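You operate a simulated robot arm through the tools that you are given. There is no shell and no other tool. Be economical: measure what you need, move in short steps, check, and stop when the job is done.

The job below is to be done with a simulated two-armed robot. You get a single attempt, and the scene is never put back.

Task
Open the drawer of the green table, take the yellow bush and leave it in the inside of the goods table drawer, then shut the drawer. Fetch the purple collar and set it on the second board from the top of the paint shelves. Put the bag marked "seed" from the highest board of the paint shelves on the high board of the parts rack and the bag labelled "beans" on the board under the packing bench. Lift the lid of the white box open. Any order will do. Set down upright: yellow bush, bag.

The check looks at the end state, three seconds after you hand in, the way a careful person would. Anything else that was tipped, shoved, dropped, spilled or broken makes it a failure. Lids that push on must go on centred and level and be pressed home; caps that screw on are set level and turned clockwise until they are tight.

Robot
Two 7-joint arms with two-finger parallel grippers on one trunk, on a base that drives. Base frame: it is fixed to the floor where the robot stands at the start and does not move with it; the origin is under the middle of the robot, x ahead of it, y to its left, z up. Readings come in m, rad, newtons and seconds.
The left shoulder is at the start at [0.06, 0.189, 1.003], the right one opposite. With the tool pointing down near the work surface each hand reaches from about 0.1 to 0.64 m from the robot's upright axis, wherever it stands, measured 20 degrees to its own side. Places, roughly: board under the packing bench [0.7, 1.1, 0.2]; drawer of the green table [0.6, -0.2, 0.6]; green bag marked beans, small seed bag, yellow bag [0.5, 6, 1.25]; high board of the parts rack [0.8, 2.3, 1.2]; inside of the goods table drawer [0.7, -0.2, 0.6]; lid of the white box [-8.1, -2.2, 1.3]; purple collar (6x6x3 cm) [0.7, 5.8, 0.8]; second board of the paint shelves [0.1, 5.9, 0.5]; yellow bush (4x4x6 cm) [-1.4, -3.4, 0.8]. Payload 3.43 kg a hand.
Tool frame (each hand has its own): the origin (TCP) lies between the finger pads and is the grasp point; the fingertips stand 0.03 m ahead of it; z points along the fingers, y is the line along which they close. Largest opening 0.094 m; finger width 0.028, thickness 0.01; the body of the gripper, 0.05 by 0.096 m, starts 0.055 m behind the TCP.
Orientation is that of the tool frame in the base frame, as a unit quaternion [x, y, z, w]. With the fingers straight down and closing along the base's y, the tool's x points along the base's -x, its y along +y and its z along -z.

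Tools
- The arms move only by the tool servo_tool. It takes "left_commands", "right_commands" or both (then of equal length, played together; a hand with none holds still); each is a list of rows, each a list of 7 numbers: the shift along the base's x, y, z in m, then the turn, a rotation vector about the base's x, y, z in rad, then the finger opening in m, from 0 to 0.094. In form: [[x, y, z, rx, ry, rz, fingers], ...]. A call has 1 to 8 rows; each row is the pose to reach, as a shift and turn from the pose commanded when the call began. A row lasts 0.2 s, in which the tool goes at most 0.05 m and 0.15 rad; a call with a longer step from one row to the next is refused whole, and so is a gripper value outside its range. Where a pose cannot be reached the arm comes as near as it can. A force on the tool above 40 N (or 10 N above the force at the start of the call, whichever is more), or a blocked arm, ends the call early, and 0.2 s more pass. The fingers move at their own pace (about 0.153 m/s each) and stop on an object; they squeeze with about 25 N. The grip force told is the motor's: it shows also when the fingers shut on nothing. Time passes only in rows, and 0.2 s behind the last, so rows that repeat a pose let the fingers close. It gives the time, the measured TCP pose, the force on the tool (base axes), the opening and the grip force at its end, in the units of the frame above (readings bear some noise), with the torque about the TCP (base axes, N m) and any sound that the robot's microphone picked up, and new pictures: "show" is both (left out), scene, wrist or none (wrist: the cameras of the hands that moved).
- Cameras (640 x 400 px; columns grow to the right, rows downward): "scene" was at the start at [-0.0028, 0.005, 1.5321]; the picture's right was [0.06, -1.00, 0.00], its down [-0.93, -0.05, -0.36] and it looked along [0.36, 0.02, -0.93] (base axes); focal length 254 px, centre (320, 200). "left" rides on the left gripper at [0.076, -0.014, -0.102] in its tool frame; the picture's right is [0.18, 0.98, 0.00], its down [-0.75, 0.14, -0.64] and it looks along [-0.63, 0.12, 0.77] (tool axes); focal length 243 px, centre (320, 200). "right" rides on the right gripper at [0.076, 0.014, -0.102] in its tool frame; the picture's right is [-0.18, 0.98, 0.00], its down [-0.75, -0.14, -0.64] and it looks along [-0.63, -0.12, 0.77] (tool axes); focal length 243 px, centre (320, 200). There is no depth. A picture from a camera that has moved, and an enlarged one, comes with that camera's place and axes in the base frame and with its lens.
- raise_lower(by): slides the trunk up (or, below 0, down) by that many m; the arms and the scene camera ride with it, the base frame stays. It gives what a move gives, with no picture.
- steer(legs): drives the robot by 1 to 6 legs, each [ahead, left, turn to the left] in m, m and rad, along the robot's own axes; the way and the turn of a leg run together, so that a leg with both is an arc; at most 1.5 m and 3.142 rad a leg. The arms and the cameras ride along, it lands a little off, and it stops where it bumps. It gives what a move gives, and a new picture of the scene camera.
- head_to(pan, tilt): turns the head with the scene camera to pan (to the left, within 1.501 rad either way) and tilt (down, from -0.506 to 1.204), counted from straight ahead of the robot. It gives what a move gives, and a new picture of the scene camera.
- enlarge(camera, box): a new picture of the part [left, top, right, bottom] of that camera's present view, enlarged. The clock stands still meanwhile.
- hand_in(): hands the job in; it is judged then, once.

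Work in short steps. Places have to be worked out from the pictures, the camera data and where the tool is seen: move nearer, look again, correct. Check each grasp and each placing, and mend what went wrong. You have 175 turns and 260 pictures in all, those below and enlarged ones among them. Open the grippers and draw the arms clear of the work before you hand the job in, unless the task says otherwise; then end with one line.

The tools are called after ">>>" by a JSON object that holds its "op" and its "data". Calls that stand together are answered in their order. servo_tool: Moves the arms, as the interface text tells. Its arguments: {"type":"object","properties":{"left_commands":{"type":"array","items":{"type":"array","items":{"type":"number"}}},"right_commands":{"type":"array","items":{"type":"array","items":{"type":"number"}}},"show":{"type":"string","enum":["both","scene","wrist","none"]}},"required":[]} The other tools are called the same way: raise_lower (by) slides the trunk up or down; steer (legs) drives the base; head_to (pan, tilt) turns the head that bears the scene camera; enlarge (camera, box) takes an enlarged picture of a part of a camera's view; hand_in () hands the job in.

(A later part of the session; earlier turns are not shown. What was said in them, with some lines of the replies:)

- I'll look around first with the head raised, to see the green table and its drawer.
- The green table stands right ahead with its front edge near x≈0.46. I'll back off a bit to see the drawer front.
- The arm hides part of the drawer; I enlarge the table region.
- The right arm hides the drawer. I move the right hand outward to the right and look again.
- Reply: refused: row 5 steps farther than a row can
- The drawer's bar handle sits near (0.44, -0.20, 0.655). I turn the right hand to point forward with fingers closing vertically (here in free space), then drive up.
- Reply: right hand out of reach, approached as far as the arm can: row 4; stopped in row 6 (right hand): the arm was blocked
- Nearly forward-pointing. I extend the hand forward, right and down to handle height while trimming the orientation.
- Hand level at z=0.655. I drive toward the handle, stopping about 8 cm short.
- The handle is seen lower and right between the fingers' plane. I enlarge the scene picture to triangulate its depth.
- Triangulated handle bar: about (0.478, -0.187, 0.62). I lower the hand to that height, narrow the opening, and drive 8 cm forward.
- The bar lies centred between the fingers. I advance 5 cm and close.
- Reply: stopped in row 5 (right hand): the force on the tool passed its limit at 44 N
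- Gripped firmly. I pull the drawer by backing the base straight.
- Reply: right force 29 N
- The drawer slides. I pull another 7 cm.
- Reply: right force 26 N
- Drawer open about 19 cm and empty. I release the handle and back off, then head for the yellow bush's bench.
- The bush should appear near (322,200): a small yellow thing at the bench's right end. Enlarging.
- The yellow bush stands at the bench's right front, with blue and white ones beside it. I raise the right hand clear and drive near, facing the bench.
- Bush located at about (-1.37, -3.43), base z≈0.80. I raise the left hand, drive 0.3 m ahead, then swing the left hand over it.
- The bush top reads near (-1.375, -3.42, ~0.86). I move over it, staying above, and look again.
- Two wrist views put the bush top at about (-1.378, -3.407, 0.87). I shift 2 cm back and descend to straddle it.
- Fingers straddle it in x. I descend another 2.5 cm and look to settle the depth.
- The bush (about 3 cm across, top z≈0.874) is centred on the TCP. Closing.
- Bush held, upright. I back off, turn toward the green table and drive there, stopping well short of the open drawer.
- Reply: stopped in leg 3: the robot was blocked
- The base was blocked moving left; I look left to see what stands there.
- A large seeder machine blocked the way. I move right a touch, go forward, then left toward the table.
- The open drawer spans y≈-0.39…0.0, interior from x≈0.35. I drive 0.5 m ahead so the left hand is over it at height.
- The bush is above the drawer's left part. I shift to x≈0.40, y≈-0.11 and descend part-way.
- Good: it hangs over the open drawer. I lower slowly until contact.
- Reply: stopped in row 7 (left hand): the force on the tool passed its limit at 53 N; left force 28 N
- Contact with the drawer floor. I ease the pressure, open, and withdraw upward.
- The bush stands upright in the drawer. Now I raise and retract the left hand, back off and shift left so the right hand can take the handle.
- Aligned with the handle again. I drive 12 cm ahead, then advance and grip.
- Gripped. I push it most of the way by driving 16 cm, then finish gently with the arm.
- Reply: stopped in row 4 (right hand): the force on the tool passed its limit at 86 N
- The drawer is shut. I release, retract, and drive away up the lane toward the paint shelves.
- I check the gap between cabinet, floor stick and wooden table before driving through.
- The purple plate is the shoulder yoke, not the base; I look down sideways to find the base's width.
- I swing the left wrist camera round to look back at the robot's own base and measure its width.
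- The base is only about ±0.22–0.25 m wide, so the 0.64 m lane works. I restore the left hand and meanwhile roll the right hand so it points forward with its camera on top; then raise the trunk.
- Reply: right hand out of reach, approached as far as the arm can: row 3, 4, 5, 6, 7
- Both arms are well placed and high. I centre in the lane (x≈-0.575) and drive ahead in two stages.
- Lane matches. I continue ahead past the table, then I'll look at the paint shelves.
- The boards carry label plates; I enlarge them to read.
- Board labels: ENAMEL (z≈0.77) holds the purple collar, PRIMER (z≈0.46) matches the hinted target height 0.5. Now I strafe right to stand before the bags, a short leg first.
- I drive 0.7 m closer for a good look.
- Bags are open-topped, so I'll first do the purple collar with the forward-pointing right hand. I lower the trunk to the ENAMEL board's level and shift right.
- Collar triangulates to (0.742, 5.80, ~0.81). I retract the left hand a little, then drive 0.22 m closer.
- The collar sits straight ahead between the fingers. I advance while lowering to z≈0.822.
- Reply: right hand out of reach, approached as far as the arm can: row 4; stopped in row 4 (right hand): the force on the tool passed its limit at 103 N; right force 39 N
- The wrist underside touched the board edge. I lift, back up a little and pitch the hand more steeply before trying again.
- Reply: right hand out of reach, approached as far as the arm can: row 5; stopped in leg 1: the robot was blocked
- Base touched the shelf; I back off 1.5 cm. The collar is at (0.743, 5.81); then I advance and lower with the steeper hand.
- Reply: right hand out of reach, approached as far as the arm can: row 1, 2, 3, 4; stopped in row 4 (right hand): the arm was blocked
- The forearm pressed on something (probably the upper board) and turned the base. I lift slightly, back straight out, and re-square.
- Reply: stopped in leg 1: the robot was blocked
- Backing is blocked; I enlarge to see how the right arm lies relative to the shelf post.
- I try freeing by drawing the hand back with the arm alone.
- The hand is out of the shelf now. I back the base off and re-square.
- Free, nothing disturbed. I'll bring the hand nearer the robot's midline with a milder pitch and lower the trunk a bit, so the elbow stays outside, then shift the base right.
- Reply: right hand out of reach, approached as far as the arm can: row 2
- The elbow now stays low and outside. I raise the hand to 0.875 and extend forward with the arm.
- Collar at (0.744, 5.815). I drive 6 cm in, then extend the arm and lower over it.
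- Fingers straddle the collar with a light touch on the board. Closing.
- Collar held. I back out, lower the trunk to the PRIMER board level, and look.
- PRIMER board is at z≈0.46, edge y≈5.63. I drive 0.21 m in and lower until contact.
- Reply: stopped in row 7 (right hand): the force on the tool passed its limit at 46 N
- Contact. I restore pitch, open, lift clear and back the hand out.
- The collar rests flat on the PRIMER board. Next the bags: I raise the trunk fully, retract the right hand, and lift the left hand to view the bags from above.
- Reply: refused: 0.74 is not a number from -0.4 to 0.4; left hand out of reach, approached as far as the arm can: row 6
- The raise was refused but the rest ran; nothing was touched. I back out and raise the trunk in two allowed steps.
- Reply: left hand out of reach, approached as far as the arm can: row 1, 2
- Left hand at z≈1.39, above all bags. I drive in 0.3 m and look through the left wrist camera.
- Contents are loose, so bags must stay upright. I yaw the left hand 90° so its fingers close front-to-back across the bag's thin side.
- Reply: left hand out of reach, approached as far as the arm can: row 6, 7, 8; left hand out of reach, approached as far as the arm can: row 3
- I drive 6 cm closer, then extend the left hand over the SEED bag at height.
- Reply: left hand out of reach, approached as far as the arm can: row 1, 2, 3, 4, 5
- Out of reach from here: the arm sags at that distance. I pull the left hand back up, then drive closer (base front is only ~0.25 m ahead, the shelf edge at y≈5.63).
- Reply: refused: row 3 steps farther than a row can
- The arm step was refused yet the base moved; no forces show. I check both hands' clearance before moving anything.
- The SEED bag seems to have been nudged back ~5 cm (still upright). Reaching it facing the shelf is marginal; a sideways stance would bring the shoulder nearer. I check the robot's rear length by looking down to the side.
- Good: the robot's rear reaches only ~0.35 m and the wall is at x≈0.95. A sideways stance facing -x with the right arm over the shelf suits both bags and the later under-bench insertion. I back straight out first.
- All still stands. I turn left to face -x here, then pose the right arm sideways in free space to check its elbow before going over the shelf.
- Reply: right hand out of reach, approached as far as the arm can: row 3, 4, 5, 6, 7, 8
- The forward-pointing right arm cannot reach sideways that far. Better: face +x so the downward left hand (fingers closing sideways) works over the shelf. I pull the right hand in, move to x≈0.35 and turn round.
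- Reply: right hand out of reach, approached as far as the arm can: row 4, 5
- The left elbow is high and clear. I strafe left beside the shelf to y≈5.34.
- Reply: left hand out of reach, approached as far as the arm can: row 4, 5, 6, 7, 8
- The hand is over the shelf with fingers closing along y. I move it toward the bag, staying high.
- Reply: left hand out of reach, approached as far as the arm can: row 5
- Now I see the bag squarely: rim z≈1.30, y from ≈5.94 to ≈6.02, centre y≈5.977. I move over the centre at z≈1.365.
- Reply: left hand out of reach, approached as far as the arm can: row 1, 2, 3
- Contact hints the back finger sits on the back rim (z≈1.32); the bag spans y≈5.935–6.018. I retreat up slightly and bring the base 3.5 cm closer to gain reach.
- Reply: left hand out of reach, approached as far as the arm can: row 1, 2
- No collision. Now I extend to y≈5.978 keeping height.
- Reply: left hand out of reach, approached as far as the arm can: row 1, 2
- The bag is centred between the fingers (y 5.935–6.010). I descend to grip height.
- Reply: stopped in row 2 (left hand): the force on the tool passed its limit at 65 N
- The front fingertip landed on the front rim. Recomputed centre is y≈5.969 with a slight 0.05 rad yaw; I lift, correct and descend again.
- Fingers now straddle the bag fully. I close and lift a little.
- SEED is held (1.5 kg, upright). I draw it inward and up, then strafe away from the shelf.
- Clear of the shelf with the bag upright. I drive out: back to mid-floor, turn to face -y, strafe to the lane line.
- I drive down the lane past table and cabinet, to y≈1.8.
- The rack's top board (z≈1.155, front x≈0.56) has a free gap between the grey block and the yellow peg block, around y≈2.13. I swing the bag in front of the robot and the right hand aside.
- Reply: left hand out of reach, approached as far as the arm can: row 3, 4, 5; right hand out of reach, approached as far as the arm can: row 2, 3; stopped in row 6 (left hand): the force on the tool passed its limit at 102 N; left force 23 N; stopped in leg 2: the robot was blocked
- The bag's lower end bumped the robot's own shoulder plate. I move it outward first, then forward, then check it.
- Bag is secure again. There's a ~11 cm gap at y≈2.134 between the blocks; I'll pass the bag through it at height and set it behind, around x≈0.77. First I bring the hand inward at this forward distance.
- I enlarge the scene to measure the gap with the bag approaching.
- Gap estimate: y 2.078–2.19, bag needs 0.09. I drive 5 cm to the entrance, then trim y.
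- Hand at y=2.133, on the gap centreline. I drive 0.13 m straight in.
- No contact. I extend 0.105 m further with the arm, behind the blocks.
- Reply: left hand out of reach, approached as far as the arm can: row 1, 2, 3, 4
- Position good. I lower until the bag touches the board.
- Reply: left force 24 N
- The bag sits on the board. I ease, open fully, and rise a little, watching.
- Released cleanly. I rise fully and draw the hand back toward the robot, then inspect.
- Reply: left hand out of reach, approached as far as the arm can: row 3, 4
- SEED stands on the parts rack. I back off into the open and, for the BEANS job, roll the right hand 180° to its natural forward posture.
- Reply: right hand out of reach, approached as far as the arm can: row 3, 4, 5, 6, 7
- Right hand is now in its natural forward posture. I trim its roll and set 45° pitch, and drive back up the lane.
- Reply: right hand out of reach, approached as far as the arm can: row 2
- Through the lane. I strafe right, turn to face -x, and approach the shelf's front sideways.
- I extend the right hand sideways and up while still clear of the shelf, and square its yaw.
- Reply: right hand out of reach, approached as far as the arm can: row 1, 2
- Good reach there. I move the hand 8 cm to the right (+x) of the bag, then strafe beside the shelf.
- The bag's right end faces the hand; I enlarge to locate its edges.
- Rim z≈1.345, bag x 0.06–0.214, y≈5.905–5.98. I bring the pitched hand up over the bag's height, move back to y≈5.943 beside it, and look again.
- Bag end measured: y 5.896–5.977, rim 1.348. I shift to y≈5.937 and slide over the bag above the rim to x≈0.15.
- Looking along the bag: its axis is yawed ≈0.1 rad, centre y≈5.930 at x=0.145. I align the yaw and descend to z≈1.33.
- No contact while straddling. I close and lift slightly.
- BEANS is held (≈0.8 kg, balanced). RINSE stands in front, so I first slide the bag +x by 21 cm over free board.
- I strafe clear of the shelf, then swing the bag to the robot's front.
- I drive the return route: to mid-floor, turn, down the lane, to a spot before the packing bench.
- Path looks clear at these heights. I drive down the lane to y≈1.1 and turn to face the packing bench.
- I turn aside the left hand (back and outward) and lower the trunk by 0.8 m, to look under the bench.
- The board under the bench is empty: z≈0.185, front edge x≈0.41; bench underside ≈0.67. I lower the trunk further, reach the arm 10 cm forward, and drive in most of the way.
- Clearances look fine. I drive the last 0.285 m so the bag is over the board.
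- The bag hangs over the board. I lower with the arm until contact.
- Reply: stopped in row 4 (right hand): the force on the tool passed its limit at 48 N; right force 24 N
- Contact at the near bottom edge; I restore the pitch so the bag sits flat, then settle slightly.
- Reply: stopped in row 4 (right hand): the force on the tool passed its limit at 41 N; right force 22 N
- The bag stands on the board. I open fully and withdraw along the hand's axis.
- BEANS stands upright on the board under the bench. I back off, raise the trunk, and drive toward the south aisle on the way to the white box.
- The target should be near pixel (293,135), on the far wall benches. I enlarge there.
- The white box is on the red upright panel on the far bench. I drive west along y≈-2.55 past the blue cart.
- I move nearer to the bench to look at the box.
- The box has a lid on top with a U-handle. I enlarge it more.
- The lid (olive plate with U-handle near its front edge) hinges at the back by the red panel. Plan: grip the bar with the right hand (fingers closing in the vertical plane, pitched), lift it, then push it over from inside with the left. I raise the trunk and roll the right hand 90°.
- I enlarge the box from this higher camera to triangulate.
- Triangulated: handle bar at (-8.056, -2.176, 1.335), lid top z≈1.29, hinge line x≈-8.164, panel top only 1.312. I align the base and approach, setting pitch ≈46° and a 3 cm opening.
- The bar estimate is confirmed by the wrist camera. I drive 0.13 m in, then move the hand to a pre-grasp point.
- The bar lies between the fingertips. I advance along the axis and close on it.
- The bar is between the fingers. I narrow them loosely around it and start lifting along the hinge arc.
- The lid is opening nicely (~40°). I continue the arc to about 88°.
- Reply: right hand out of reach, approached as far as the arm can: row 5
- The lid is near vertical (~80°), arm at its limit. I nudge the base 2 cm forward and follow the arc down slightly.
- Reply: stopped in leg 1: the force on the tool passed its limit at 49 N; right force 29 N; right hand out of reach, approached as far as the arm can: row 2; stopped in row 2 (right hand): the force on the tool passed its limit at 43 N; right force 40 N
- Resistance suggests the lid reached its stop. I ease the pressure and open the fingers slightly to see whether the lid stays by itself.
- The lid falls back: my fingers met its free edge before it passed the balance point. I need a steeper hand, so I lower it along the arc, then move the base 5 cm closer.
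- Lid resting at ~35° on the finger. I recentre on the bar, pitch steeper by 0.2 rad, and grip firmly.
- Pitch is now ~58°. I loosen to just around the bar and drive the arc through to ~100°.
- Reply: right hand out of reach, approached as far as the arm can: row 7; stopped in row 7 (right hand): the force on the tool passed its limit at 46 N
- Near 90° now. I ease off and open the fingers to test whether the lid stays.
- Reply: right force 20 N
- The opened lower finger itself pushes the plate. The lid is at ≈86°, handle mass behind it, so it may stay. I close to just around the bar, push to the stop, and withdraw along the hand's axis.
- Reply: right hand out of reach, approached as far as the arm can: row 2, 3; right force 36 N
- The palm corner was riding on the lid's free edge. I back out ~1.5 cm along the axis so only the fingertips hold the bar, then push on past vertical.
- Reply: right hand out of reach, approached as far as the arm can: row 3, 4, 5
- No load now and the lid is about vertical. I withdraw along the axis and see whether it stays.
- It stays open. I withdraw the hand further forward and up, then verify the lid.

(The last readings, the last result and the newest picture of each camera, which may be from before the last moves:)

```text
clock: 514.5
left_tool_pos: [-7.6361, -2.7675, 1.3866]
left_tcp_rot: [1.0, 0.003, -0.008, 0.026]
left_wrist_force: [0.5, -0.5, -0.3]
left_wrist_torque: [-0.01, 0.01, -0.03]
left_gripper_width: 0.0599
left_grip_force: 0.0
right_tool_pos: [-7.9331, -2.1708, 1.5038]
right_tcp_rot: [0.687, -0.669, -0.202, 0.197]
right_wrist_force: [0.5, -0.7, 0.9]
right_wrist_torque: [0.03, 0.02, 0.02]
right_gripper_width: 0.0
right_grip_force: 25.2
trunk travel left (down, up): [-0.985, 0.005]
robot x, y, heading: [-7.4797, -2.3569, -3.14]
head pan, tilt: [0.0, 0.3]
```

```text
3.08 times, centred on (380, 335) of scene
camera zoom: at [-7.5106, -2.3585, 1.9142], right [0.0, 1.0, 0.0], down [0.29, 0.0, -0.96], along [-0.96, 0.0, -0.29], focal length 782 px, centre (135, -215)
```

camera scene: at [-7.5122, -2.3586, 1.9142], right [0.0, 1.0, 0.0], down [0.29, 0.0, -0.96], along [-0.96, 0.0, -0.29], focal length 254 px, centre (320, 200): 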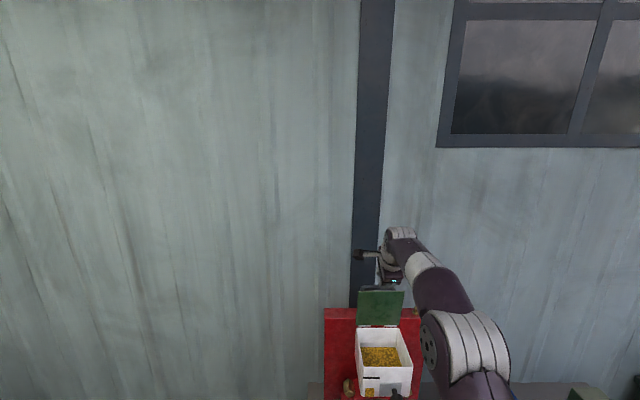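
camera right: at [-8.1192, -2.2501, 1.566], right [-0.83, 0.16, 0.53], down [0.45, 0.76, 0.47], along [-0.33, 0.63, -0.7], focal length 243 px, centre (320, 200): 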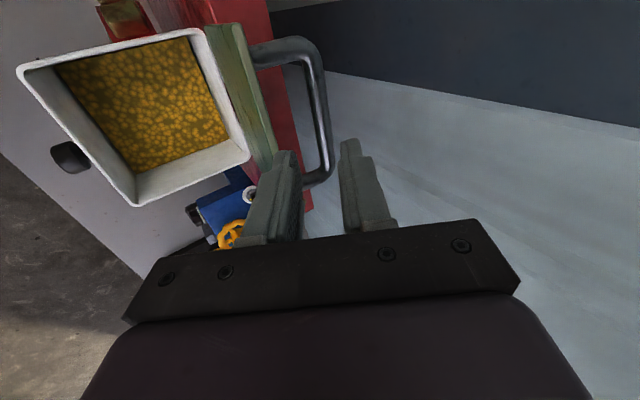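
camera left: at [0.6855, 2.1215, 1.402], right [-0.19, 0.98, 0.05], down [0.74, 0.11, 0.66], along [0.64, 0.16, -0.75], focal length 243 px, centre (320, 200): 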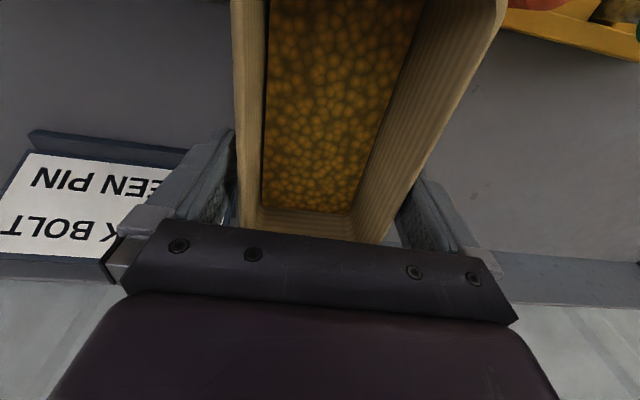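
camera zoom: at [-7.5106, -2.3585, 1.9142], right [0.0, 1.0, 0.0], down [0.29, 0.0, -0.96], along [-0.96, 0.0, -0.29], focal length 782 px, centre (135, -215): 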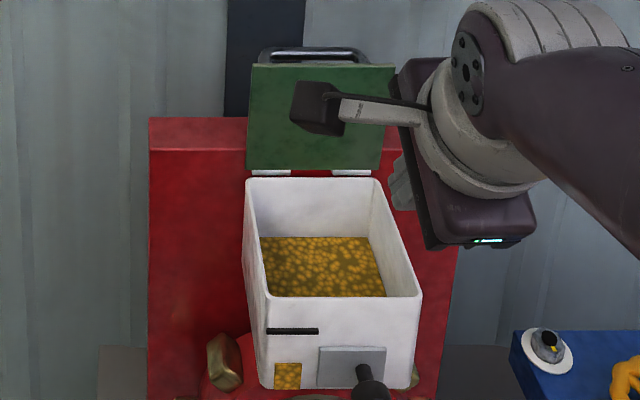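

The lid stands open by itself. I back the base away, open the grippers, and take a last look.

>>> {"op": "steer", "data": {"legs": [[-0.45, 0, 0]]}}

>>> {"op": "servo_tool", "data": {"right_commands": [[0.02, 0, 0, 0, 0, 0, 0.04], [0.04, 0, 0, 0, 0, 0, 0.06], [0.04, 0, 0, 0, 0, 0, 0.06]], "show": "none"}}

>>> {"op": "enlarge", "data": {"camera": "scene", "box": [280, 200, 440, 320]}}

```text
clock: 517.2
left_tool_pos: [-7.1918, -2.7663, 1.3855]
left_tcp_rot: [1.0, 0.01, -0.007, 0.026]
left_wrist_force: [0.5, -0.6, 0.7]
left_wrist_torque: [0.01, 0.01, 0.02]
left_gripper_width: 0.0601
left_grip_force: 0.0
right_tool_pos: [-7.4978, -2.1741, 1.5029]
right_tcp_rot: [0.693, -0.664, -0.2, 0.197]
right_wrist_force: [-0.1, 0.0, -0.8]
right_wrist_torque: [-0.04, -0.01, -0.03]
right_gripper_width: 0.0
right_grip_force: 24.8
trunk travel left (down, up): [-0.985, 0.005]
robot x, y, heading: [-7.0389, -2.359, -3.132]
head pan, tilt: [0.0, 0.3]
camera scene: at [-7.0743, -2.3556, 1.9141], right [-0.01, 1.0, 0.0], down [0.3, 0.0, -0.95], along [-0.95, -0.01, -0.3], focal length 254 px, centre (320, 200)
```

scene: 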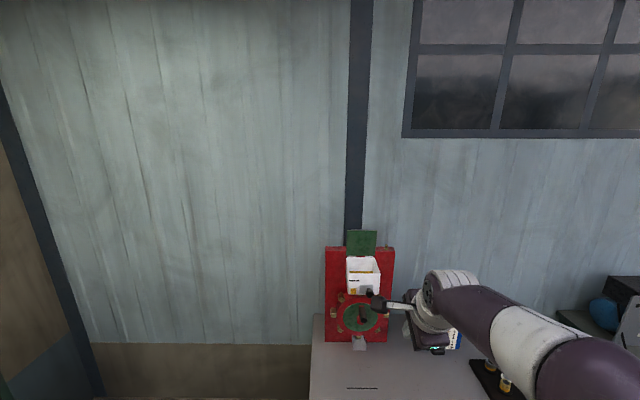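

```text
clock: 518.0
left_tool_pos: [-7.1918, -2.7655, 1.3858]
left_tcp_rot: [1.0, 0.01, -0.008, 0.027]
left_wrist_force: [0.4, -0.3, -0.4]
left_wrist_torque: [0.02, -0.03, 0.02]
left_gripper_width: 0.0602
left_grip_force: 0.1
right_tool_pos: [-7.4568, -2.1726, 1.5026]
right_tcp_rot: [0.692, -0.665, -0.2, 0.199]
right_wrist_force: [-0.6, -0.8, 0.1]
right_wrist_torque: [0.03, 0.04, 0.02]
right_gripper_width: 0.0599
right_grip_force: 0.2
trunk travel left (down, up): [-0.985, 0.005]
robot x, y, heading: [-7.0392, -2.3592, -3.126]
head pan, tilt: [0.0, 0.3]
```

```text
3.33 times, centred on (360, 260) of scene
camera zoom: at [-7.0722, -2.3556, 1.9142], right [-0.01, 1.0, 0.0], down [0.3, 0.0, -0.96], along [-0.96, -0.01, -0.3], focal length 847 px, centre (187, 0)
```

zoom: 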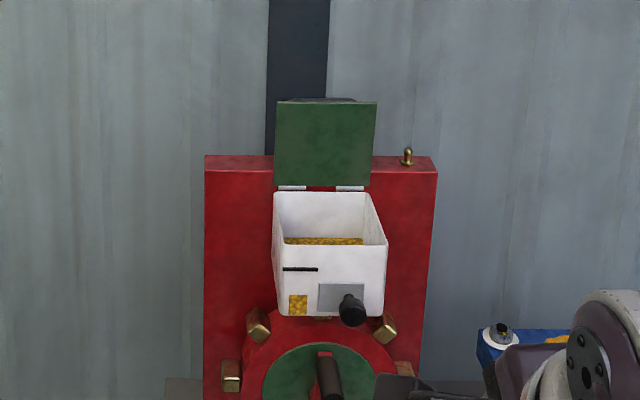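

The lid stays open, all items are placed, and the grippers are open with both arms clear. I hand in.

>>> {"op": "hand_in", "data": {}}

```text
The job is handed in.
```

All five parts of the job are done and handed in, with two things I could not confirm. I read "second board from the top" as the PRIMER board, because it matches the height you listed and the collar already stood on the board above. The yellow bush was upright when I set it down, but I could not see inside the drawer after shutting it.
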